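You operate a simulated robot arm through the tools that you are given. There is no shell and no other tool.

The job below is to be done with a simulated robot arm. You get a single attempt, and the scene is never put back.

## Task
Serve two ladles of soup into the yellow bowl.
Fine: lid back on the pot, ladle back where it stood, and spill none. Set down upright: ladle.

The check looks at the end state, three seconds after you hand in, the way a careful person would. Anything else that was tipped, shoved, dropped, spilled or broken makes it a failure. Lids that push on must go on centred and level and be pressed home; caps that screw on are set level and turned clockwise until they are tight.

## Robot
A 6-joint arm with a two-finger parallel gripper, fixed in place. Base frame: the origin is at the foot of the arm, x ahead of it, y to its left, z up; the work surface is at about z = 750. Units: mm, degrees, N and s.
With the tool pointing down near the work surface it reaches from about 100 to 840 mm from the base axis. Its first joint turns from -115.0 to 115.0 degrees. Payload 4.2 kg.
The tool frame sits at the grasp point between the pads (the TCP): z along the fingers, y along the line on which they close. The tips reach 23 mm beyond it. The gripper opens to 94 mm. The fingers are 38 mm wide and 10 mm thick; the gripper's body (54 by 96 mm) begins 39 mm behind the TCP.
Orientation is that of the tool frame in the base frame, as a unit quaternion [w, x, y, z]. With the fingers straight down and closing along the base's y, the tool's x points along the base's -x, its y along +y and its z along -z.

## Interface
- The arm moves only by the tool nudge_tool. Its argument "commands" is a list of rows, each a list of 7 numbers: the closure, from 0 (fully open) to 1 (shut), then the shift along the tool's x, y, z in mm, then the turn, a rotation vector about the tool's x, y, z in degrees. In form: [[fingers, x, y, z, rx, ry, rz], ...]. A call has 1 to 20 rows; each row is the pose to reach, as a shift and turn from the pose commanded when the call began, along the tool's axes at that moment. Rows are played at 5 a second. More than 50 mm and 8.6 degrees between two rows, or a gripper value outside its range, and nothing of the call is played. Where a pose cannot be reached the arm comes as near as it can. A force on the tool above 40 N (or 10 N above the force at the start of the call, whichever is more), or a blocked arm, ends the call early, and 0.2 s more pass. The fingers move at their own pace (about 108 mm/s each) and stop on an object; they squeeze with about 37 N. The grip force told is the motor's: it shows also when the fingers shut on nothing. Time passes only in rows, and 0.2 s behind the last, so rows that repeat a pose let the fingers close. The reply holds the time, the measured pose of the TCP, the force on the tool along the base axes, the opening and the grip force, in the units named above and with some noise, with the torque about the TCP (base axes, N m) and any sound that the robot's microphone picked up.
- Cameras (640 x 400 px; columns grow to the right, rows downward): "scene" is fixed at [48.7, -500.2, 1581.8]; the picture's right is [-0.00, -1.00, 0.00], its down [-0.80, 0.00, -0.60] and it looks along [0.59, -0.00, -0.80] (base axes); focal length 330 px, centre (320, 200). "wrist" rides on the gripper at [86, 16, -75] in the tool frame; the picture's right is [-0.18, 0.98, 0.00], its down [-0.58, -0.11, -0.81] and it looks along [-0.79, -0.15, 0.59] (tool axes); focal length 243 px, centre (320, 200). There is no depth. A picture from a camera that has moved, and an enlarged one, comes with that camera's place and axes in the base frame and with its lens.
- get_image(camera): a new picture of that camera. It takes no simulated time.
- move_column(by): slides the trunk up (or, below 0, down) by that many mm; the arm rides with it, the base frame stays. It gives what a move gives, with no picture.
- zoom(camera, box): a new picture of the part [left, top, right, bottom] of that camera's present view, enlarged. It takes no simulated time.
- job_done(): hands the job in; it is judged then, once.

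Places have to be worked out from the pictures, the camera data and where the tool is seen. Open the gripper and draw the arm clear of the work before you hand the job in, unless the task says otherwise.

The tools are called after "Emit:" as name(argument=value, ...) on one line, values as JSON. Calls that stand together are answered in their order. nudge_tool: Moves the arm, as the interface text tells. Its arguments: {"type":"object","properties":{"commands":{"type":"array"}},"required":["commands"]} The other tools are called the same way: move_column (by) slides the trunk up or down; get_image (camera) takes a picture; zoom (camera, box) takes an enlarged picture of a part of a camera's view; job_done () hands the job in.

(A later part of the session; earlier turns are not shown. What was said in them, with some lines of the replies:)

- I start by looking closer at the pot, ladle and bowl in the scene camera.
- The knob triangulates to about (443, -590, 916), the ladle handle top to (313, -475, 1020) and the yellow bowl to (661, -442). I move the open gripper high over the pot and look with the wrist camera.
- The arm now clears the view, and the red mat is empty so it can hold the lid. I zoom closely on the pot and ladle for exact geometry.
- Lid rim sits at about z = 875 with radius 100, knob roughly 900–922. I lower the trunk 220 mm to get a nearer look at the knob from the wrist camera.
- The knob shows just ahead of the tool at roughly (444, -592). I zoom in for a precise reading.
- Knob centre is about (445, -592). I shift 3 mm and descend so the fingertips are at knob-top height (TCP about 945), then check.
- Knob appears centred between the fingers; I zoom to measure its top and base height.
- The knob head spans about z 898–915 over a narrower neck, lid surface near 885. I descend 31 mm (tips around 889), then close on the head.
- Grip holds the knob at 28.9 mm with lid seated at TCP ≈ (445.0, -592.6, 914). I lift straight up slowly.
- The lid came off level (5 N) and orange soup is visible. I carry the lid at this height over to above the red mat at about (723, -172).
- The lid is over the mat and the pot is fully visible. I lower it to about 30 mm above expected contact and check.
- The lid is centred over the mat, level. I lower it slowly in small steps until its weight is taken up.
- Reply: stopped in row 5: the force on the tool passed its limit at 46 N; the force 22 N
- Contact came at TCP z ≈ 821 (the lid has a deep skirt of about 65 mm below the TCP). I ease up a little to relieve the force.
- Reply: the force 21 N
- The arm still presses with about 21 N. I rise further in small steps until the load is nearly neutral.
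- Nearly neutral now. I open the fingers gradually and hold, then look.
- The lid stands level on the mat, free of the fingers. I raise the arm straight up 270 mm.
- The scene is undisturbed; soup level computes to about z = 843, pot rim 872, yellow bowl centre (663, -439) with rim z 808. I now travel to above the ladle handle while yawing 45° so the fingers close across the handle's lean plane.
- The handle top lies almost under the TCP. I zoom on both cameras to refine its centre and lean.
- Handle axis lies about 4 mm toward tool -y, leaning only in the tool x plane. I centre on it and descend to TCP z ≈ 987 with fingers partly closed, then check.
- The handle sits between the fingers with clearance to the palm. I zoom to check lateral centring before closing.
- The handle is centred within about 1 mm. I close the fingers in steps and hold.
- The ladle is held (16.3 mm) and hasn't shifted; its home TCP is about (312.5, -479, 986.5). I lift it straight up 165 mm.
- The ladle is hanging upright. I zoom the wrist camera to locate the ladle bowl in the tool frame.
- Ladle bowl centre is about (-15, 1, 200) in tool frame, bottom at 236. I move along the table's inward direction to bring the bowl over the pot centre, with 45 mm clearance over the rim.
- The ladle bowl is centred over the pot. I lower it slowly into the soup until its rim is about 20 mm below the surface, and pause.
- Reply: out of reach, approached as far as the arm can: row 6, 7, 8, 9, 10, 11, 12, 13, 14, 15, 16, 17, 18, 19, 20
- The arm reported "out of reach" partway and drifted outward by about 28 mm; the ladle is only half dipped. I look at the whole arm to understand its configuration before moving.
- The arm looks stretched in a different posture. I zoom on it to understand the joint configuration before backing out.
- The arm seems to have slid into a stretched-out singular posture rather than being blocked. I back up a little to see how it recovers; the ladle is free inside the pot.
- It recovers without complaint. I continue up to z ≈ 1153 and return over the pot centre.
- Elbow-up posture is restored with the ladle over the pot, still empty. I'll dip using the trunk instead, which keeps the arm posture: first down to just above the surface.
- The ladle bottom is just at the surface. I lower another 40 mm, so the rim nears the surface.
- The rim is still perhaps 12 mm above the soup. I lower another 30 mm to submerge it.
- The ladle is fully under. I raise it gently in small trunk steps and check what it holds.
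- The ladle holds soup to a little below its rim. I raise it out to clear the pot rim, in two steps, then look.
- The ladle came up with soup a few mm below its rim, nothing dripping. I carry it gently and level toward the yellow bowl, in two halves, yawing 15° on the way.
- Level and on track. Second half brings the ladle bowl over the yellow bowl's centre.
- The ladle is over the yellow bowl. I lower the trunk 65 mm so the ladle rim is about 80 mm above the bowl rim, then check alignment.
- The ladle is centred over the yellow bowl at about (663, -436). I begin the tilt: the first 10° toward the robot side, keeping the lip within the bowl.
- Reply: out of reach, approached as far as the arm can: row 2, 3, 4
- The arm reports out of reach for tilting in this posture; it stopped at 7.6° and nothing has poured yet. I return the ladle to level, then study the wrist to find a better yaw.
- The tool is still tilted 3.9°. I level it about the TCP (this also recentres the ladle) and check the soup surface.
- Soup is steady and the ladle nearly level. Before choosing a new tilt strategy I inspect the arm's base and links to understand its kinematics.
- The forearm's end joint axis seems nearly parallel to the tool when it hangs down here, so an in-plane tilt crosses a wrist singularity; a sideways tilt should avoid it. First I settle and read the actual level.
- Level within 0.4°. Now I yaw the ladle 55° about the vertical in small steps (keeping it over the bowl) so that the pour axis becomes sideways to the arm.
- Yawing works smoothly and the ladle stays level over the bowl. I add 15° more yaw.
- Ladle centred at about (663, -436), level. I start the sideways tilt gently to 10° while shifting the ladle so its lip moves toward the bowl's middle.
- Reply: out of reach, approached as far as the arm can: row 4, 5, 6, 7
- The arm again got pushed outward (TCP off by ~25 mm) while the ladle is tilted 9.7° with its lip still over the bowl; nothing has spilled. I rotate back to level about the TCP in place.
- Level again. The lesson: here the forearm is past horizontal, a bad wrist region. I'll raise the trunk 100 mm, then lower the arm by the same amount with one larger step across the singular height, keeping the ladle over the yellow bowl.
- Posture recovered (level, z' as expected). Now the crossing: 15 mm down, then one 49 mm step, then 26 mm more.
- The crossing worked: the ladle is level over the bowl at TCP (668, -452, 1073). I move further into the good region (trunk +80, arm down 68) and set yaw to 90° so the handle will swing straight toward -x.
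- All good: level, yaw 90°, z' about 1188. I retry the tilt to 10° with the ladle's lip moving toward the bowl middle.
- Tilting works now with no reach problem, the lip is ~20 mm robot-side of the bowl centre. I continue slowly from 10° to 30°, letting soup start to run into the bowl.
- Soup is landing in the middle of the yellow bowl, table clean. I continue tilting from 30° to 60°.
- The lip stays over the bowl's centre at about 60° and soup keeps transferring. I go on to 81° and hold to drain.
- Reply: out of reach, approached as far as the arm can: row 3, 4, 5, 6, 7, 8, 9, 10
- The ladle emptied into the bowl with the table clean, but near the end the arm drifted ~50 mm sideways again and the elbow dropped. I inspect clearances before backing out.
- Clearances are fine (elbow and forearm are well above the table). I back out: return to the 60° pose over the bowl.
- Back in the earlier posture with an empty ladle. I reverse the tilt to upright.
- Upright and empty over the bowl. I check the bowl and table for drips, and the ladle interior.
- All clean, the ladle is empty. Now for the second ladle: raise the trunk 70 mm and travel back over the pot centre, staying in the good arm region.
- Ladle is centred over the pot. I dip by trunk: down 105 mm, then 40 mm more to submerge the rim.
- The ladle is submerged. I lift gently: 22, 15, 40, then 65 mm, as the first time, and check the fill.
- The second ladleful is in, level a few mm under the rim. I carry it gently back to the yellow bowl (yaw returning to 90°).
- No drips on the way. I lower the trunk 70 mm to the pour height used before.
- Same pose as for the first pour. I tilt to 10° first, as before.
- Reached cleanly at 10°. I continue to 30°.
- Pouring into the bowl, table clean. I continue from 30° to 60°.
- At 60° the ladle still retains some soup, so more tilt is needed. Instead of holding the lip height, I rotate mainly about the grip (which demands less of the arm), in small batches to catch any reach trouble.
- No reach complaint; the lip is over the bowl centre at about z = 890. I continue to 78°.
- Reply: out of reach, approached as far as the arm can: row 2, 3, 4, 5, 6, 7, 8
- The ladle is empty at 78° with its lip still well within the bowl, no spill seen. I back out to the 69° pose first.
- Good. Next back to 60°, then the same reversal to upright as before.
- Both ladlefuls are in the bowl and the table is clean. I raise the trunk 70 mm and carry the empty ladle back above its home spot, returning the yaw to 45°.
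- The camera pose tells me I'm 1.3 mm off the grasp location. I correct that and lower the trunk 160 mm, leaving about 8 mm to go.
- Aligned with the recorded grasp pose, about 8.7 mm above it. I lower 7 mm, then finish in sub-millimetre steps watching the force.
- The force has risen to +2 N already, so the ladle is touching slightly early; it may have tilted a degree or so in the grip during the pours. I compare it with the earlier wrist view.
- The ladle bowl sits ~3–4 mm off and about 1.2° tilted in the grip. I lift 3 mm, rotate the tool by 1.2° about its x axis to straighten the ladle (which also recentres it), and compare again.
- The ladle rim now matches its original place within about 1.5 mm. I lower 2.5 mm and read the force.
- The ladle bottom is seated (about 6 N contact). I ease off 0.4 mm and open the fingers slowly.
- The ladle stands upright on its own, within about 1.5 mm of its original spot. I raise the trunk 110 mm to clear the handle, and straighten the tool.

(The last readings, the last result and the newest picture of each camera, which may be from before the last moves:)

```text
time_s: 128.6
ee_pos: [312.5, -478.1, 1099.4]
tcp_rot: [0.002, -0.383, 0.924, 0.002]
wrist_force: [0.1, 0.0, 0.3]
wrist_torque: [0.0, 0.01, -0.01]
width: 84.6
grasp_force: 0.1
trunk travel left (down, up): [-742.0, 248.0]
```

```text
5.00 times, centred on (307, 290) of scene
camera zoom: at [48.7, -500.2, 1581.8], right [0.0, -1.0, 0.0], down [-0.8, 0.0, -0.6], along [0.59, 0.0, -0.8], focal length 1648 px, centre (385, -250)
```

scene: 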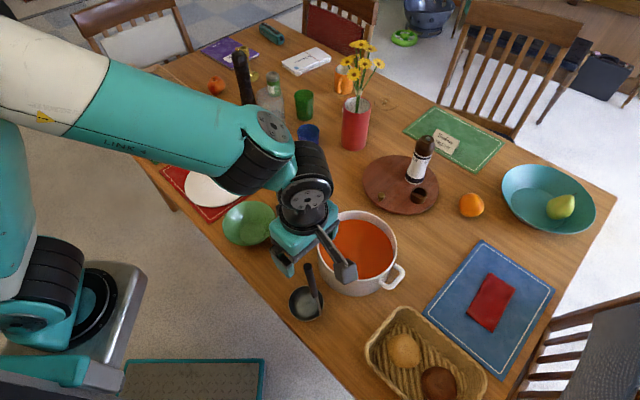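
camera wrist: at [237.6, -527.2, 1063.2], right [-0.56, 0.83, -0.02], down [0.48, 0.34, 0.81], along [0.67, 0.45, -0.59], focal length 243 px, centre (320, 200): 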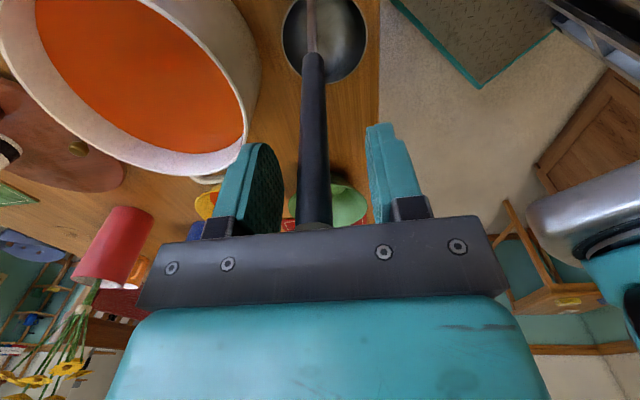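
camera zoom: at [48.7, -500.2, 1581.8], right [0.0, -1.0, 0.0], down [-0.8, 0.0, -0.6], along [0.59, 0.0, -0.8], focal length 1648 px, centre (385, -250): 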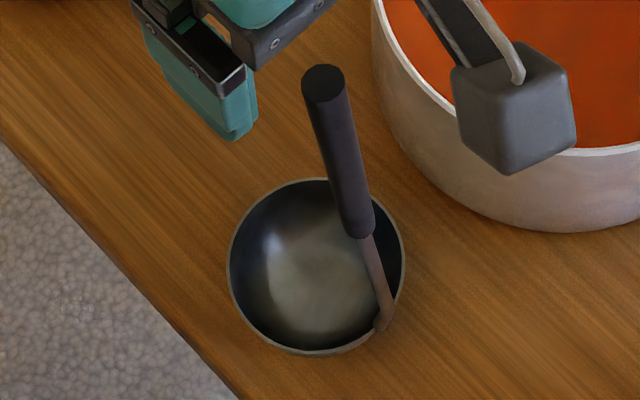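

The ladle is back where it stood, upright. Now I travel to above the lid on the mat, turning the yaw back to 0.

Emit:
nudge_tool(commands=[[0.1, -9, -1.3, 0, 0, 0, 1], [0.1, -27, -4, 0, 0, 0, 2.5], [0.1, -52, -7.7, 0, 0, 0, 5], [0.1, -84, -12.4, 0, 0, 0, 8], [0.1, -117, -17.3, 0, 0, 0, 11], [0.1, -150, -22.2, 0, 0, 0, 14], [0.1, -183, -27, 0, 0, 0, 17], [0.1, -216, -32, 0, 0, 0, 20], [0.1, -249, -36.8, 0, 0, 0, 23], [0.1, -282, -41.7, 0, 0, 0, 26], [0.1, -315, -46.6, 0, 0, 0, 29], [0.1, -348, -51.5, 0, 0, 0, 32], [0.1, -381, -56.3, 0, 0, 0, 35], [0.1, -414, -61.2, 0, 0, 0, 38], [0.1, -445, -65.8, 0, 0, 0, 41], [0.1, -472, -69.8, 0, 0, 0, 43], [0.1, -492, -72.8, 0, 0, 0, 44.5], [0.1, -504, -74.5, 0, 0, 0, 45], [0.1, -507.2, -75, 0, 0, 0, 45], [0.1, -507.2, -75, 0, 0, 0, 45]])

Emit:
get_image(camera="scene")

Emit:
get_image(camera="wrist")

```text
time_s: 132.8
ee_pos: [723.8, -172.3, 1100.2]
tcp_rot: [0.0, 0.0, 1.0, 0.001]
wrist_force: [-0.2, -0.2, 0.4]
wrist_torque: [-0.01, 0.02, 0.02]
width: 84.6
grasp_force: 0.2
trunk travel left (down, up): [-742.0, 248.0]
```

```text
taken
```

scene: 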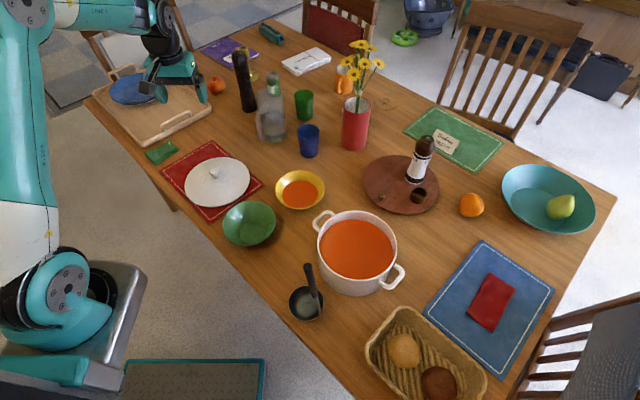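

```text
taken
camera wrist: at [636.6, -157.1, 1174.3], right [0.18, 0.98, 0.0], down [0.58, -0.11, 0.81], along [0.79, -0.15, -0.59], focal length 243 px, centre (320, 200)
```

wrist: 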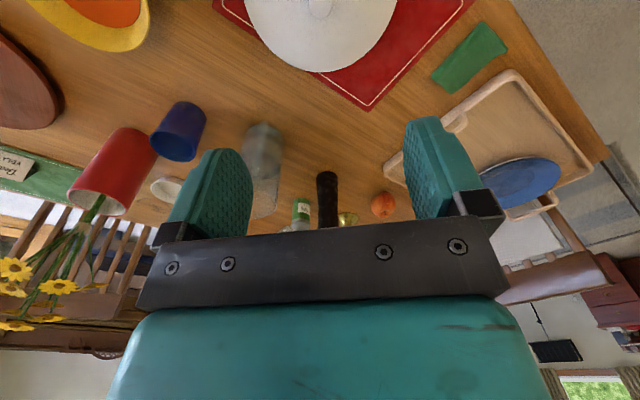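

All clean on the table. I trim 1.6 mm in x and lower the trunk 140 mm toward the lid.

Emit:
nudge_tool(commands=[[0.1, -1.6, 0.6, 0, 0, 0, 0], [0.1, -1.6, 0.6, 0, 0, 0, 0]])

Emit:
move_column(by=-140)

Emit:
nudge_tool(commands=[[0.1, 0, 0, 15, 0, 0, 0], [0.1, 0, 0, 35, 0, 0, 0], [0.1, 0, 0, 58, 0, 0, 0], [0.1, 0, 0, 80, 0, 0, 0], [0.1, 0, 0, 97, 0, 0, 0], [0.1, 0, 0, 105, 0, 0, 0], [0.1, 0, 0, 105, 0, 0, 0]])

Emit:
get_image(camera="wrist")

```text
time_s: 133.4
ee_pos: [725.2, -172.4, 1100.5]
tcp_rot: [0.0, 0.0, 1.0, 0.002]
wrist_force: [-0.2, -0.5, 0.2]
wrist_torque: [0.0, -0.02, -0.01]
width: 84.5
grasp_force: 0.1
trunk travel left (down, up): [-742.0, 248.0]
```

```text
time_s: 135.1
ee_pos: [725.2, -173.5, 959.1]
tcp_rot: [0.001, 0.0, 1.0, 0.001]
wrist_force: [0.3, 1.0, 0.0]
wrist_torque: [-0.04, 0.01, 0.01]
width: 84.6
grasp_force: 0.0
trunk travel left (down, up): [-602.0, 388.0]
```

```text
time_s: 136.7
ee_pos: [726.9, -172.9, 855.4]
tcp_rot: [0.001, 0.0, 1.0, 0.002]
wrist_force: [-0.7, -0.9, -0.1]
wrist_torque: [-0.01, 0.02, -0.02]
width: 84.8
grasp_force: 0.0
trunk travel left (down, up): [-602.0, 388.0]
```

```text
taken
camera wrist: at [639.1, -157.2, 929.5], right [0.18, 0.98, 0.0], down [0.58, -0.11, 0.81], along [0.79, -0.15, -0.59], focal length 243 px, centre (320, 200)
```

wrist: 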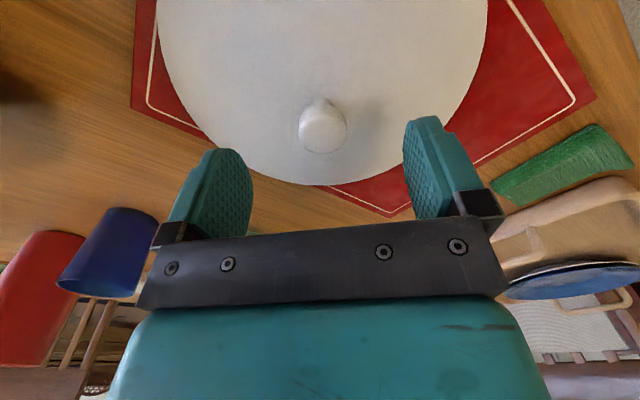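

The knob is centred between the fingers. I descend the last 33.5 mm to the release pose and close on the knob.

Emit:
nudge_tool(commands=[[0.1, 0.9, 0.7, 12, 0, 0, 0], [0.1, 0.9, 0.7, 24, 0, 0, 0], [0.1, 0.9, 0.7, 31, 0, 0, 0], [0.1, 0.9, 0.7, 33.5, 0, 0, 0], [0.4, 0.9, 0.7, 33.5, 0, 0, 0], [0.6, 0.9, 0.7, 33.5, 0, 0, 0], [0.66, 0.9, 0.7, 33.5, 0, 0, 0], [0.7, 0.9, 0.7, 33.5, 0, 0, 0], [1, 0.9, 0.7, 33.5, 0, 0, 0], [1, 0.9, 0.7, 33.5, 0, 0, 0], [1, 0.9, 0.7, 33.5, 0, 0, 0]])

Emit:
get_image(camera="wrist")

```text
time_s: 139.1
ee_pos: [726.2, -171.0, 821.6]
tcp_rot: [0.001, 0.0, 1.0, 0.002]
wrist_force: [-0.4, 0.3, 0.1]
wrist_torque: [-0.08, -0.06, -0.14]
width: 28.9
grasp_force: 36.7
trunk travel left (down, up): [-602.0, 388.0]
```

```text
taken
camera wrist: at [638.2, -155.6, 895.9], right [0.18, 0.98, 0.0], down [0.58, -0.11, 0.81], along [0.79, -0.15, -0.59], focal length 243 px, centre (320, 200)
```

wrist: 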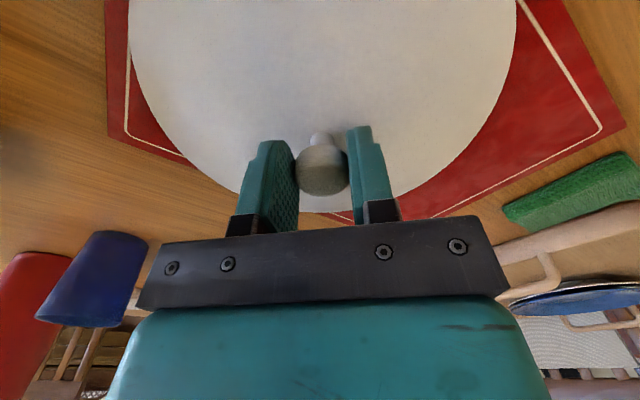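

Knob gripped at the same width and pose. I lift the lid 20 mm gently with the arm, then 190 mm with the trunk.

Emit:
nudge_tool(commands=[[1, 0, 0, -3, 0, 0, 0], [1, 0, 0, -7, 0, 0, 0], [1, 0, 0, -13, 0, 0, 0], [1, 0, 0, -20, 0, 0, 0], [1, 0, 0, -20, 0, 0, 0]])

Emit:
move_column(by=190)

Emit:
get_image(camera="scene")

Emit:
get_image(camera="wrist")

```text
time_s: 140.3
ee_pos: [724.6, -171.8, 840.4]
tcp_rot: [0.001, 0.001, 1.0, 0.002]
wrist_force: [-0.3, -0.2, -4.3]
wrist_torque: [-0.02, 0.06, 0.03]
width: 28.7
grasp_force: 36.9
trunk travel left (down, up): [-602.0, 388.0]
```

```text
time_s: 142.4
ee_pos: [724.6, -172.1, 1030.7]
tcp_rot: [0.001, 0.001, 1.0, 0.001]
wrist_force: [0.6, 0.3, -4.3]
wrist_torque: [-0.02, 0.05, 0.01]
width: 28.7
grasp_force: 37.5
trunk travel left (down, up): [-792.0, 198.0]
```

```text
taken
```

scene: 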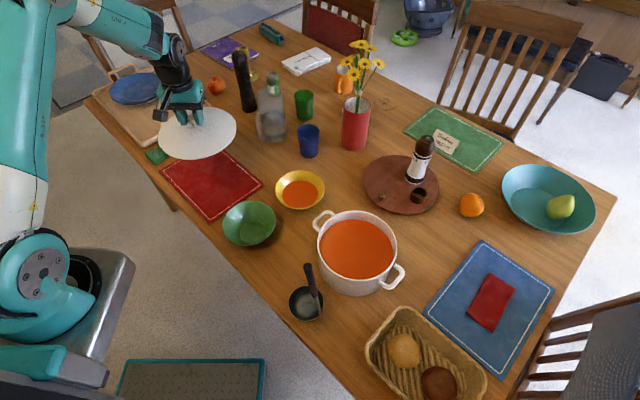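

```text
taken
camera wrist: at [637.2, -156.2, 1105.2], right [0.18, 0.98, 0.0], down [0.58, -0.11, 0.81], along [0.79, -0.15, -0.59], focal length 243 px, centre (320, 200)
```

wrist: 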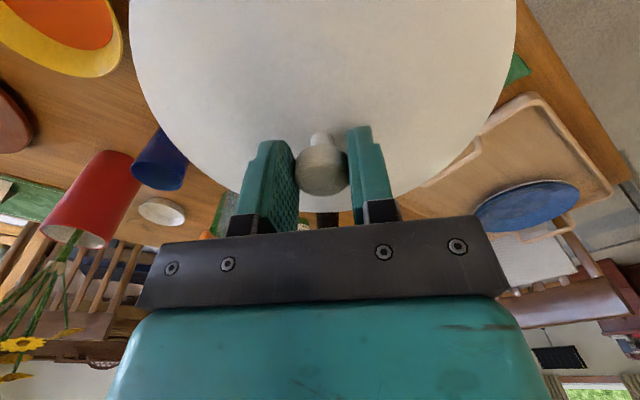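

The lid is lifted, level. I carry it back to directly above the pot at the recorded seat position.

Emit:
nudge_tool(commands=[[1, 6, -9, 0, 0, 0, 0], [1, 18, -27, 0, 0, 0, 0], [1, 34, -52, 0, 0, 0, 0], [1, 52, -79, 0, 0, 0, 0], [1, 70, -106, 0, 0, 0, 0], [1, 88, -133, 0, 0, 0, 0], [1, 106, -160, 0, 0, 0, 0], [1, 124, -188, 0, 0, 0, 0], [1, 142, -215, 0, 0, 0, 0], [1, 160, -242, 0, 0, 0, 0], [1, 178, -269, 0, 0, 0, 0], [1, 196, -297, 0, 0, 0, 0], [1, 214, -324, 0, 0, 0, 0], [1, 232, -351, 0, 0, 0, 0], [1, 248, -376, 0, 0, 0, 0], [1, 262, -397, 0, 0, 0, 0], [1, 272, -412, 0, 0, 0, 0], [1, 277.5, -420, 0, 0, 0, 0], [1, 279, -421.9, 0, 0, 0, 0], [1, 279, -421.9, 0, 0, 0, 0]])

Emit:
get_image(camera="scene")

Emit:
get_image(camera="wrist")

```text
time_s: 146.6
ee_pos: [445.5, -593.8, 1029.1]
tcp_rot: [0.0, 0.001, 1.0, 0.002]
wrist_force: [0.2, -1.5, -4.4]
wrist_torque: [-0.02, -0.01, 0.0]
width: 28.9
grasp_force: 37.2
trunk travel left (down, up): [-792.0, 198.0]
```

```text
taken
```

scene: 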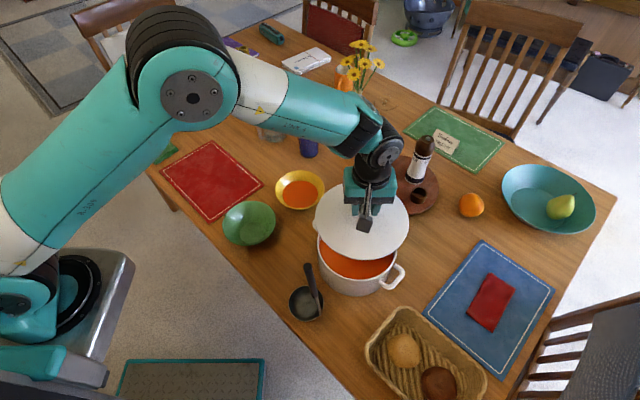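

```text
taken
camera wrist: at [358.1, -578.2, 1103.3], right [0.18, 0.98, 0.0], down [0.58, -0.11, 0.81], along [0.79, -0.15, -0.59], focal length 243 px, centre (320, 200)
```

wrist: 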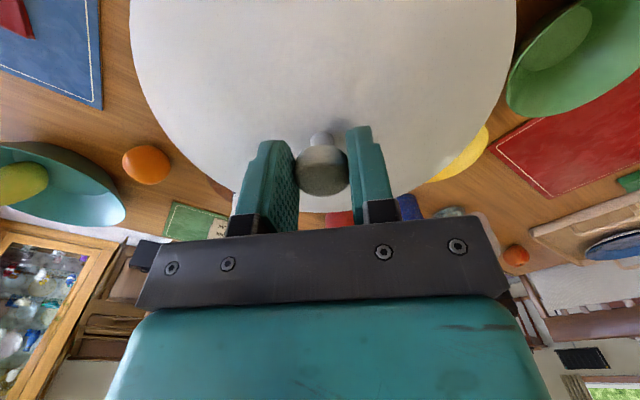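

Camera pose matches the recorded seat position within 0.1 mm. I lower the trunk 75 mm so the lid's skirt is just above the rim, and look.

Emit:
move_column(by=-75)

Emit:
zoom(camera="scene", box=[300, 180, 420, 300])

Emit:
get_image(camera="wrist")

```text
time_s: 147.7
ee_pos: [445.9, -593.7, 953.8]
tcp_rot: [0.001, 0.0, 1.0, 0.001]
wrist_force: [-0.7, -1.2, -5.5]
wrist_torque: [0.01, 0.04, -0.03]
width: 28.9
grasp_force: 36.7
trunk travel left (down, up): [-717.0, 273.0]
```

```text
3.33 times, centred on (360, 240) of scene
camera zoom: at [48.7, -500.2, 1581.8], right [0.0, -1.0, 0.0], down [-0.8, 0.0, -0.6], along [0.59, 0.0, -0.8], focal length 1099 px, centre (187, 67)
```

zoom: 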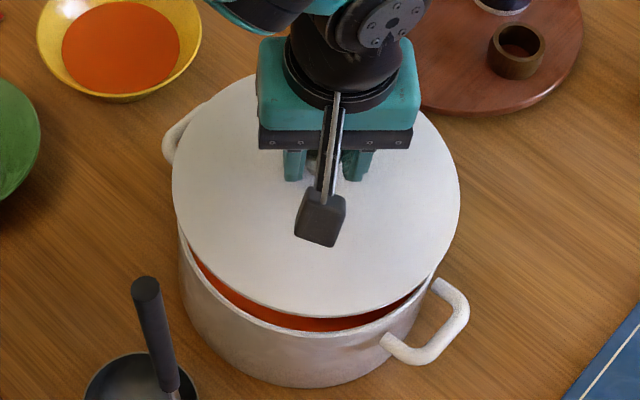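

```text
taken
camera wrist: at [358.3, -578.1, 1028.4], right [0.18, 0.98, 0.0], down [0.58, -0.11, 0.81], along [0.79, -0.15, -0.59], focal length 243 px, centre (320, 200)
```

wrist: 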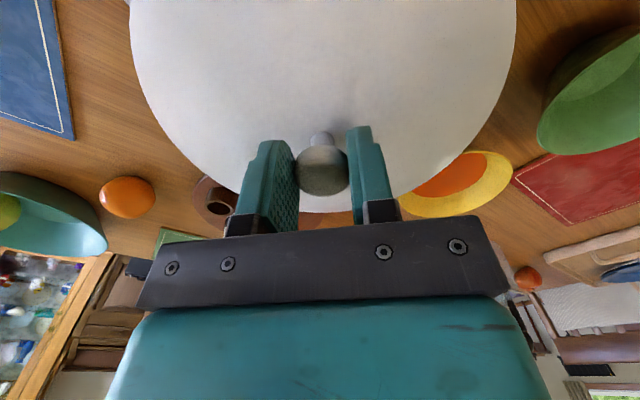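

Aligned. I descend slowly with the arm 35 mm of the remaining 40 and check the force.

Emit:
nudge_tool(commands=[[1, 0, 0, 4, 0, 0, 0], [1, 0, 0, 8, 0, 0, 0], [1, 0, 0, 12, 0, 0, 0], [1, 0, 0, 16, 0, 0, 0], [1, 0, 0, 20, 0, 0, 0], [1, 0, 0, 24, 0, 0, 0], [1, 0, 0, 28, 0, 0, 0], [1, 0, 0, 32, 0, 0, 0], [1, 0, 0, 35, 0, 0, 0], [1, 0, 0, 35, 0, 0, 0]])

Emit:
zoom(camera="scene", box=[300, 180, 420, 300])

```text
time_s: 149.9
ee_pos: [446.4, -594.5, 918.9]
tcp_rot: [0.001, 0.001, 1.0, -0.001]
wrist_force: [0.4, -1.1, 7.9]
wrist_torque: [-0.01, -1.12, -0.14]
width: 28.7
grasp_force: 36.9
trunk travel left (down, up): [-717.0, 273.0]
```

```text
3.33 times, centred on (360, 240) of scene
camera zoom: at [48.7, -500.2, 1581.8], right [0.0, -1.0, 0.0], down [-0.8, 0.0, -0.6], along [0.59, 0.0, -0.8], focal length 1099 px, centre (187, 67)
```

zoom: 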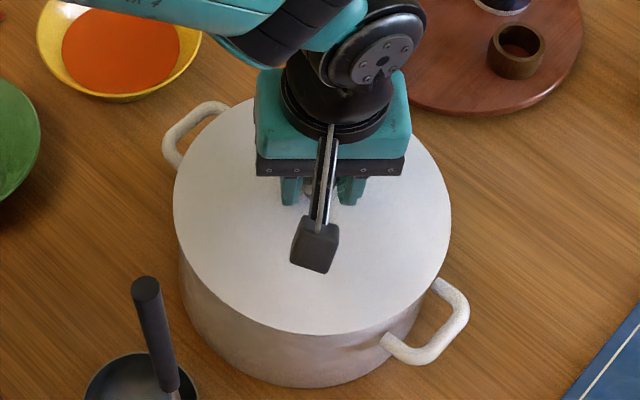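

Contact of about 12 N with a torque of -1.1 N·m about y: the far (+x) side of the lid touches first, ~4.5 mm above the seated height. I lower 1 mm more to see how force and torque develop.

Emit:
nudge_tool(commands=[[1, 0, 0, 0.5, 0, 0, 0], [1, 0, 0, 1, 0, 0, 0], [1, 0, 0, 1, 0, 0, 0]])

Emit:
get_image(camera="wrist")

Emit:
zoom(camera="scene", box=[308, 200, 412, 300])

```text
time_s: 150.7
ee_pos: [445.5, -594.8, 917.1]
tcp_rot: [0.001, 0.001, 1.0, 0.001]
wrist_force: [-2.1, -6.3, 9.5]
wrist_torque: [-0.22, -1.06, -0.43]
width: 28.6
grasp_force: 36.6
trunk travel left (down, up): [-717.0, 273.0]
```

```text
taken
camera wrist: at [358.1, -578.6, 992.8], right [0.19, 0.98, 0.0], down [0.58, -0.11, 0.81], along [0.79, -0.15, -0.59], focal length 243 px, centre (320, 200)
```

wrist: 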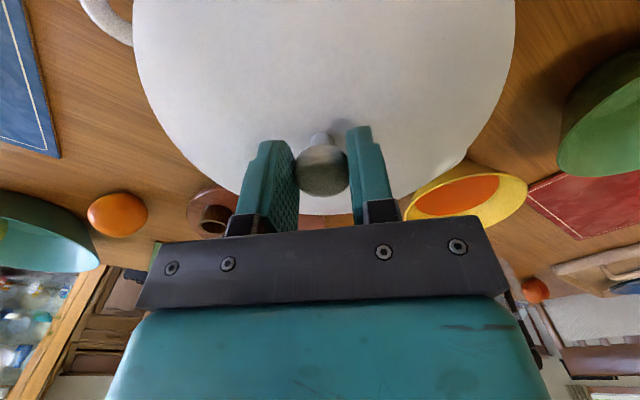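

```text
4.00 times, centred on (360, 250) of scene
camera zoom: at [48.7, -500.2, 1581.8], right [0.0, -1.0, 0.0], down [-0.8, 0.0, -0.6], along [0.59, 0.0, -0.8], focal length 1318 px, centre (160, 0)
```

zoom: 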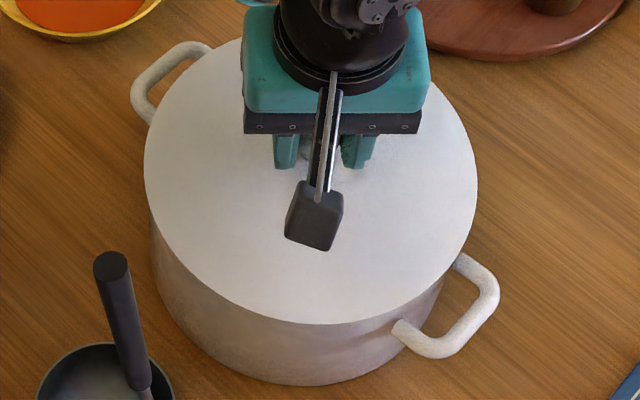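

The lid is within ~2–3 mm of its seat, just held askew by the grip. Its skirt is inside the pot, so I open the fingers to let it settle by itself.

Emit:
nudge_tool(commands=[[0.69, 0, 0, 0, 0, 0, 0], [0.66, 0, 0, 0, 0, 0, 0], [0.6, 0, 0, 0, 0, 0, 0], [0.5, 0, 0, 0, 0, 0, 0], [0.4, 0, 0, 0, 0, 0, 0], [0.4, 0, 0, 0, 0, 0, 0]])

Emit:
get_image(camera="wrist")

Emit:
zoom(camera="scene", box=[308, 200, 412, 300])

```text
time_s: 152.1
ee_pos: [446.1, -593.6, 917.0]
tcp_rot: [0.001, 0.0, 1.0, 0.002]
wrist_force: [-0.6, -1.3, 0.0]
wrist_torque: [0.0, 0.0, -0.01]
width: 56.4
grasp_force: 0.0
trunk travel left (down, up): [-717.0, 273.0]
```

```text
taken
camera wrist: at [358.7, -578.3, 992.4], right [0.18, 0.98, 0.0], down [0.58, -0.11, 0.81], along [0.79, -0.15, -0.59], focal length 243 px, centre (320, 200)
```

wrist: 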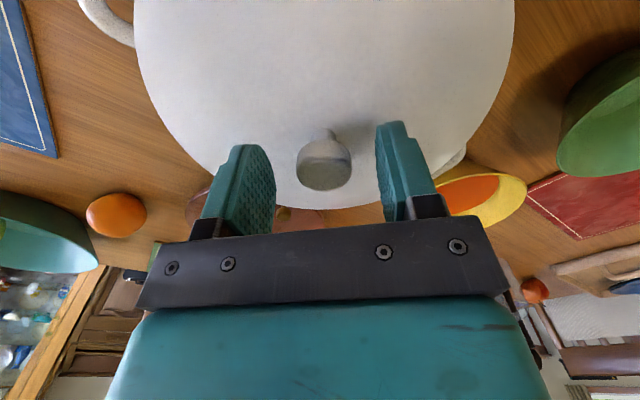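

```text
4.00 times, centred on (360, 250) of scene
camera zoom: at [48.7, -500.2, 1581.8], right [0.0, -1.0, 0.0], down [-0.8, 0.0, -0.6], along [0.59, 0.0, -0.8], focal length 1318 px, centre (160, 0)
```

zoom: 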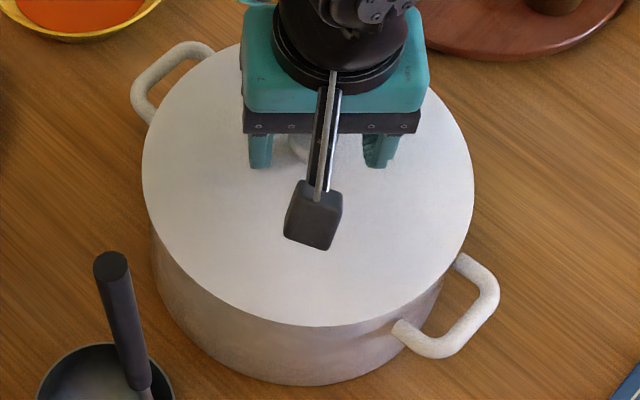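

The lid dropped into place. I raise the open gripper 80 mm and compare the lid with its original appearance.

Emit:
nudge_tool(commands=[[0.3, 0, 0, -5, 0, 0, 0], [0.2, 0, 0, -15, 0, 0, 0], [0.1, 0, 0, -30, 0, 0, 0], [0.1, 0, 0, -50, 0, 0, 0], [0.1, 0, 0, -70, 0, 0, 0], [0.1, 0, 0, -80, 0, 0, 0], [0.1, 0, 0, -80, 0, 0, 0]])

Emit:
move_column(by=120)

Emit:
zoom(camera="scene", box=[308, 200, 412, 300])

Emit:
get_image(camera="wrist")

```text
time_s: 153.7
ee_pos: [443.1, -593.1, 997.4]
tcp_rot: [0.0, 0.001, 1.0, 0.002]
wrist_force: [-0.4, 0.1, -0.2]
wrist_torque: [-0.05, -0.02, 0.07]
width: 84.7
grasp_force: 0.2
trunk travel left (down, up): [-717.0, 273.0]
```

```text
time_s: 155.2
ee_pos: [444.9, -594.2, 1117.2]
tcp_rot: [0.001, 0.001, 1.0, 0.001]
wrist_force: [-1.1, 0.2, 0.0]
wrist_torque: [0.02, -0.03, 0.02]
width: 84.6
grasp_force: 0.1
trunk travel left (down, up): [-837.0, 153.0]
```

```text
4.00 times, centred on (360, 250) of scene
camera zoom: at [48.7, -500.2, 1581.8], right [0.0, -1.0, 0.0], down [-0.8, 0.0, -0.6], along [0.59, 0.0, -0.8], focal length 1318 px, centre (160, 0)
```

zoom: 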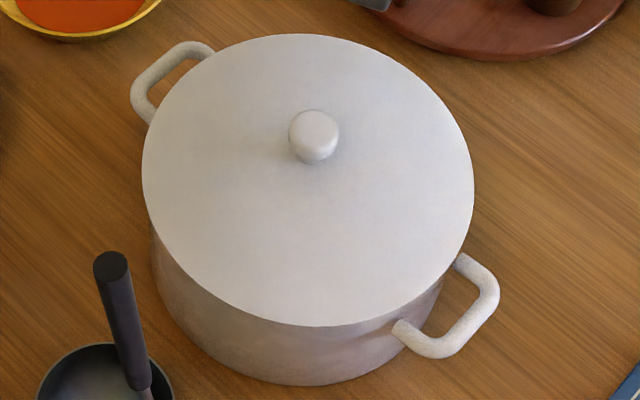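

```text
taken
camera wrist: at [356.8, -578.7, 1192.3], right [0.18, 0.98, 0.0], down [0.58, -0.11, 0.81], along [0.79, -0.15, -0.59], focal length 243 px, centre (320, 200)
```

wrist: 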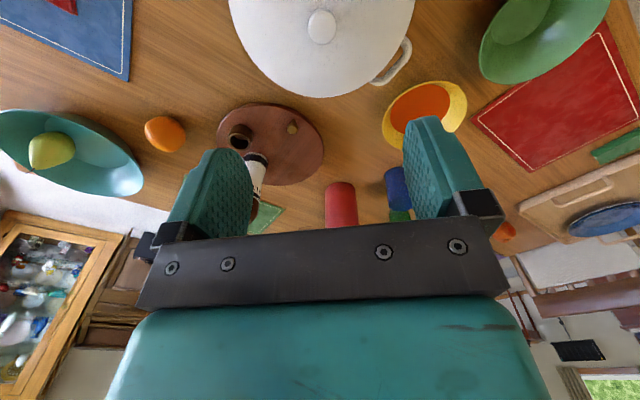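

The lid sits level, at the same height as originally and within about 1 mm laterally. As insurance I'll press gently on the knob with closed fingers: lower the trunk 120 mm and close the gripper.

Emit:
move_column(by=-120)

Emit:
nudge_tool(commands=[[0.5, -1, 1, 8, 0, 0, 0], [0.9, -1, 1, 20, 0, 0, 0], [1, -1, 1, 32, 0, 0, 0], [1, -1, 1, 42, 0, 0, 0], [1, -1, 1, 50, 0, 0, 0], [1, -1, 1, 53, 0, 0, 0], [1, -1, 1, 53, 0, 0, 0]])

Emit:
get_image(camera="wrist")

```text
time_s: 156.7
ee_pos: [443.9, -594.5, 998.2]
tcp_rot: [0.001, 0.0, 1.0, 0.002]
wrist_force: [0.3, -0.2, -0.1]
wrist_torque: [-0.01, 0.01, 0.01]
width: 84.8
grasp_force: 0.1
trunk travel left (down, up): [-717.0, 273.0]
```

```text
time_s: 158.3
ee_pos: [444.6, -592.6, 943.7]
tcp_rot: [0.001, 0.001, 1.0, 0.001]
wrist_force: [0.1, 0.0, -0.5]
wrist_torque: [-0.01, 0.0, -0.04]
width: 0.0
grasp_force: 36.5
trunk travel left (down, up): [-717.0, 273.0]
```

```text
taken
camera wrist: at [357.5, -577.4, 1018.9], right [0.18, 0.98, 0.0], down [0.58, -0.11, 0.81], along [0.79, -0.15, -0.59], focal length 243 px, centre (320, 200)
```

wrist: 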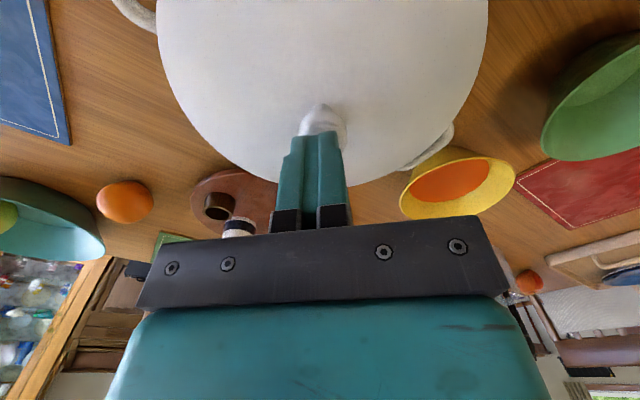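

Closed fingertips are centred on the knob, a few mm above. I press down in small steps.

Emit:
nudge_tool(commands=[[1, 0, 0, 2, 0, 0, 0], [1, 0, 0, 3.5, 0, 0, 0], [1, 0, 0, 4.5, 0, 0, 0], [1, 0, 0, 4.5, 0, 0, 0]])

```text
time_s: 159.3
ee_pos: [445.2, -592.2, 940.3]
tcp_rot: [0.001, 0.0, 1.0, 0.002]
wrist_force: [-0.3, 0.7, 0.5]
wrist_torque: [-0.01, 0.03, 0.02]
width: 0.1
grasp_force: 37.0
trunk travel left (down, up): [-717.0, 273.0]
```

No contact yet. I continue down in fine steps.

Emit:
nudge_tool(commands=[[1, 0, 0, 0.8, 0, 0, 0], [1, 0, 0, 1.6, 0, 0, 0], [1, 0, 0, 2.4, 0, 0, 0], [1, 0, 0, 2.4, 0, 0, 0]])

```text
time_s: 160.3
ee_pos: [444.5, -593.3, 937.3]
tcp_rot: [0.001, 0.0, 1.0, 0.002]
wrist_force: [-0.1, -0.7, 0.3]
wrist_torque: [0.01, 0.01, 0.01]
width: 0.0
grasp_force: 37.3
trunk travel left (down, up): [-717.0, 273.0]
```

Emit:
nudge_tool(commands=[[1, 0, 0, 0.8, 0, 0, 0], [1, 0, 0, 1.6, 0, 0, 0], [1, 0, 0, 2.2, 0, 0, 0], [1, 0, 0, 2.2, 0, 0, 0]])

Emit:
zoom(camera="wrist", box=[240, 60, 400, 180])

```text
time_s: 161.3
ee_pos: [444.8, -594.0, 935.2]
tcp_rot: [0.001, 0.0, 1.0, 0.002]
wrist_force: [0.0, 0.0, 0.2]
wrist_torque: [0.04, -0.04, 0.04]
width: 0.2
grasp_force: 36.7
trunk travel left (down, up): [-717.0, 273.0]
```

```text
3.33 times, centred on (320, 120) of wrist
camera zoom: at [357.5, -577.9, 1009.8], right [0.18, 0.98, 0.0], down [0.58, -0.11, 0.81], along [0.79, -0.15, -0.59], focal length 809 px, centre (320, 467)
```

zoom: 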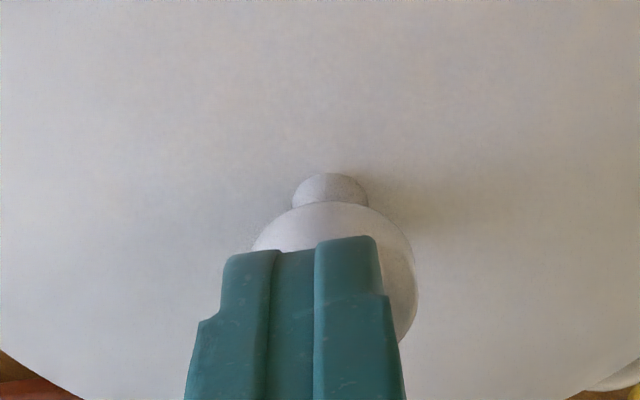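

Still above the knob by a little. I shift 2 mm toward +y to centre on it and keep stepping down.

Emit:
nudge_tool(commands=[[1, 0, 1.9, 0, 0, 0, 0], [1, 0, 1.9, 0.8, 0, 0, 0], [1, 0, 1.9, 1.6, 0, 0, 0], [1, 0, 1.9, 2.2, 0, 0, 0], [1, 0, 1.9, 2.2, 0, 0, 0]])

```text
time_s: 162.5
ee_pos: [446.6, -592.7, 932.3]
tcp_rot: [0.002, -0.001, 1.0, 0.002]
wrist_force: [0.1, -0.1, -0.2]
wrist_torque: [-0.01, 0.0, 0.02]
width: 0.2
grasp_force: 37.2
trunk travel left (down, up): [-717.0, 273.0]
```

Emit:
nudge_tool(commands=[[1, 0, 0, 0.8, 0, 0, 0], [1, 0, 0, 1.6, 0, 0, 0], [1, 0, 0, 2.2, 0, 0, 0], [1, 0, 0, 2.2, 0, 0, 0]])

Emit:
zoom(camera="wrist", box=[240, 60, 400, 180])

```text
time_s: 163.5
ee_pos: [445.5, -591.2, 931.5]
tcp_rot: [0.001, -0.001, 1.0, 0.002]
wrist_force: [-0.2, 0.3, 0.0]
wrist_torque: [0.02, -0.06, -0.01]
width: 0.3
grasp_force: 37.4
trunk travel left (down, up): [-717.0, 273.0]
```

```text
3.33 times, centred on (320, 120) of wrist
camera zoom: at [357.6, -575.1, 1006.0], right [0.18, 0.98, 0.0], down [0.58, -0.11, 0.81], along [0.79, -0.15, -0.59], focal length 809 px, centre (320, 467)
```

zoom: 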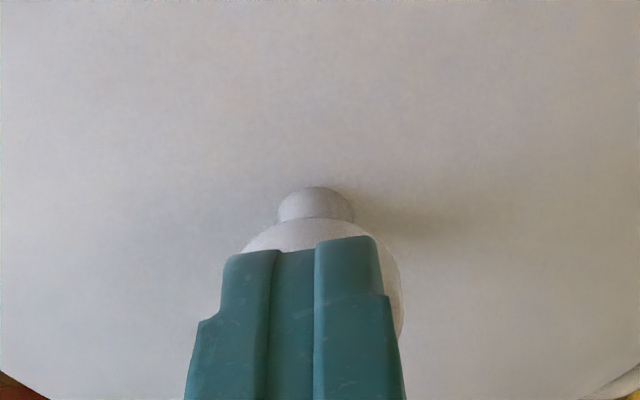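

Well centred now, still no contact. A few more small steps.

Emit:
nudge_tool(commands=[[1, 0, 0, 0.8, 0, 0, 0], [1, 0, 0, 1.6, 0, 0, 0], [1, 0, 0, 2.4, 0, 0, 0], [1, 0, 0, 3.2, 0, 0, 0], [1, 0, 0, 3.2, 0, 0, 0]])

```text
time_s: 164.7
ee_pos: [445.9, -590.7, 931.0]
tcp_rot: [0.002, 0.0, 1.0, -0.001]
wrist_force: [-0.3, 7.5, 36.6]
wrist_torque: [0.17, 0.2, -0.08]
width: 0.1
grasp_force: 36.7
trunk travel left (down, up): [-717.0, 273.0]
```

That pressed the knob with about 37 N, so the lid is home. I back straight up and then inspect everything.

Emit:
nudge_tool(commands=[[1, 0, 0, -3, 0, 0, 0], [1, 0, 0, -8, 0, 0, 0], [1, 0, 0, -18, 0, 0, 0], [1, 0, 0, -35, 0, 0, 0], [0.5, 0, 0, -55, 0, 0, 0], [0.2, 0, 0, -75, 0, 0, 0], [0, 0, 0, -90, 0, 0, 0], [0, 0, 0, -90, 0, 0, 0]])

Emit:
move_column(by=200)

Emit:
zoom(camera="scene", box=[308, 200, 412, 300])

Emit:
get_image(camera="scene")

```text
time_s: 166.5
ee_pos: [445.3, -592.7, 1018.2]
tcp_rot: [0.001, 0.0, 1.0, 0.002]
wrist_force: [0.7, 0.9, -0.4]
wrist_torque: [0.0, 0.0, 0.0]
width: 94.1
grasp_force: 0.0
trunk travel left (down, up): [-717.0, 273.0]
```

```text
time_s: 168.7
ee_pos: [445.6, -592.5, 1217.4]
tcp_rot: [0.0, 0.001, 1.0, 0.002]
wrist_force: [-0.6, 0.3, -0.6]
wrist_torque: [-0.01, 0.01, 0.0]
width: 94.2
grasp_force: 0.0
trunk travel left (down, up): [-917.0, 73.0]
```

```text
4.00 times, centred on (360, 250) of scene
camera zoom: at [48.7, -500.2, 1581.8], right [0.0, -1.0, 0.0], down [-0.8, 0.0, -0.6], along [0.59, 0.0, -0.8], focal length 1318 px, centre (160, 0)
```

zoom: 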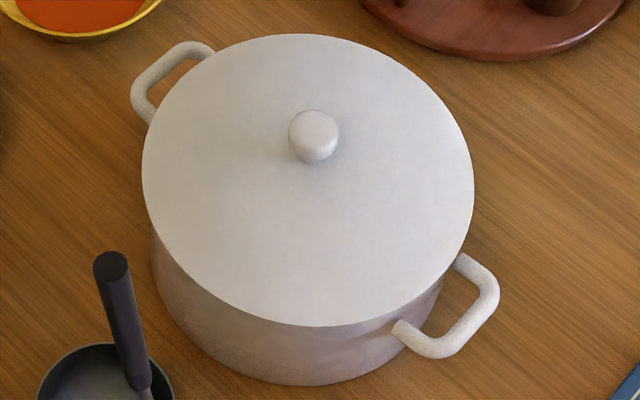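

```text
taken
```

scene: 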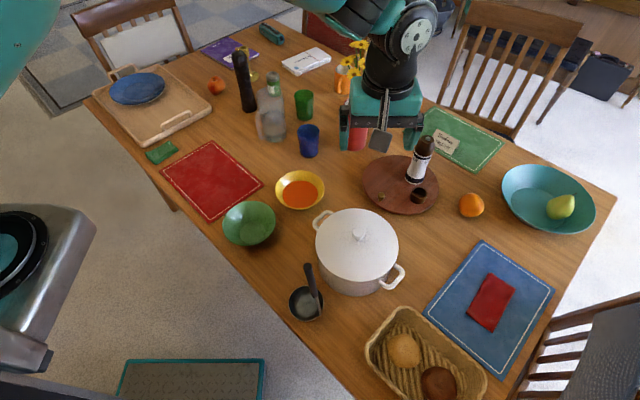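

Everything matches the start: lid centred and level, ladle upright at home, mat and bowls unmoved, soup in the yellow bowl, no spills. I draw the arm clear: trunk up and back toward the start position.

Emit:
move_column(by=70)

Emit:
nudge_tool(commands=[[0, 15, 19, 0, 0, 0, 0], [0, 38, 48, 0, 0, 0, 0], [0, 62, 78, 0, 0, 0, 0], [0, 86, 109, 0, 0, 0, 0], [0, 110, 139, 0, 0, 0, 0], [0, 134, 170, 0, 0, 0, 0], [0, 146, 185, 0, 0, 0, 0], [0, 146, 185, 0, 0, 0, 0]])

Emit:
get_image(camera="scene")

Emit:
zoom(camera="scene", box=[200, 150, 440, 330])

Emit:
get_image(camera="wrist")

```text
time_s: 169.8
ee_pos: [444.8, -592.4, 1287.9]
tcp_rot: [0.0, 0.0, 1.0, 0.002]
wrist_force: [-0.2, -0.2, -0.9]
wrist_torque: [0.01, 0.03, 0.02]
width: 94.2
grasp_force: 0.1
trunk travel left (down, up): [-987.0, 3.0]
```

```text
time_s: 171.6
ee_pos: [300.2, -405.9, 1289.3]
tcp_rot: [0.001, -0.001, 1.0, 0.002]
wrist_force: [-0.2, -0.8, 0.1]
wrist_torque: [0.0, 0.01, 0.01]
width: 94.1
grasp_force: 0.1
trunk travel left (down, up): [-987.0, 3.0]
```

```text
taken
```

scene: 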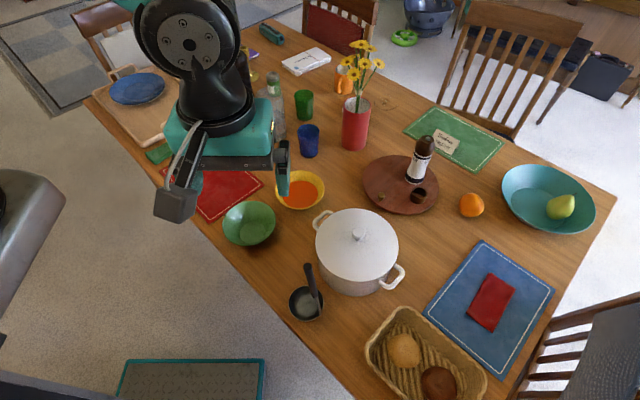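

```text
2.22 times, centred on (320, 240) of scene
camera zoom: at [48.7, -500.2, 1581.8], right [0.0, -1.0, 0.0], down [-0.8, 0.0, -0.6], along [0.59, 0.0, -0.8], focal length 732 px, centre (320, 111)
```

zoom: 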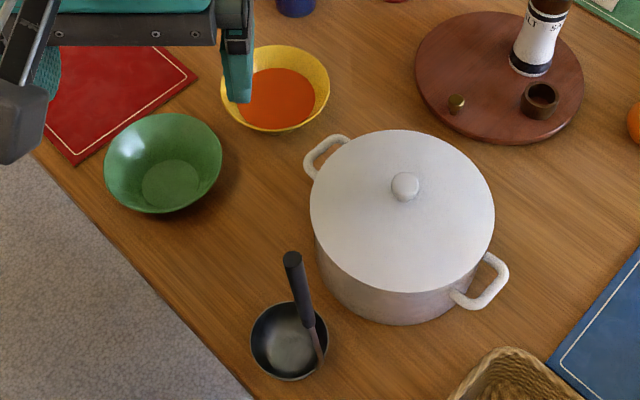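

```text
taken
camera wrist: at [212.4, -389.7, 1363.7], right [0.18, 0.98, 0.0], down [0.58, -0.11, 0.81], along [0.79, -0.15, -0.59], focal length 243 px, centre (320, 200)
```

wrist: 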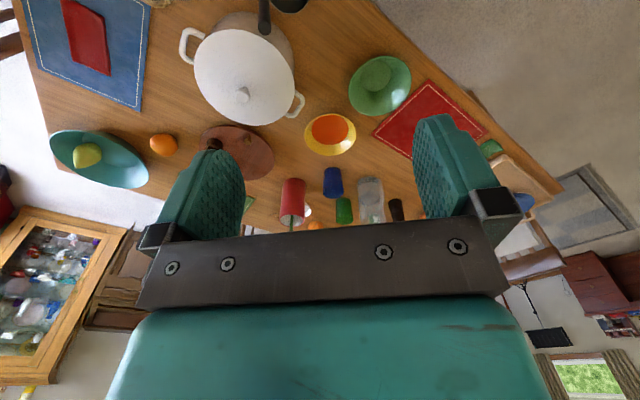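

The final pictures show soup in the yellow bowl, the lid level on the pot, and the ladle standing upright at its spot. No spills are visible, and the arm is clear with the gripper open. I hand the job in.

Emit:
job_done()

```text
The job is handed in.
```

I served two ladles of soup into the yellow bowl and handed the job in. The final pictures show no spills.

- **Lid:** it is back on the pot, level, and about 1 mm from where it first sat. I pressed it down on the knob with about 37 N.
- **Ladle:** it stands upright, empty, within about 2 mm of its original spot.
- **Other items:** I rested the lid on the red mat while serving. The mat and everything else on the table look unmoved.

During the pours the arm twice could not quite reach the commanded position and drifted sideways, by up to about 50 mm. The ladle lip stayed over the bowl both times.
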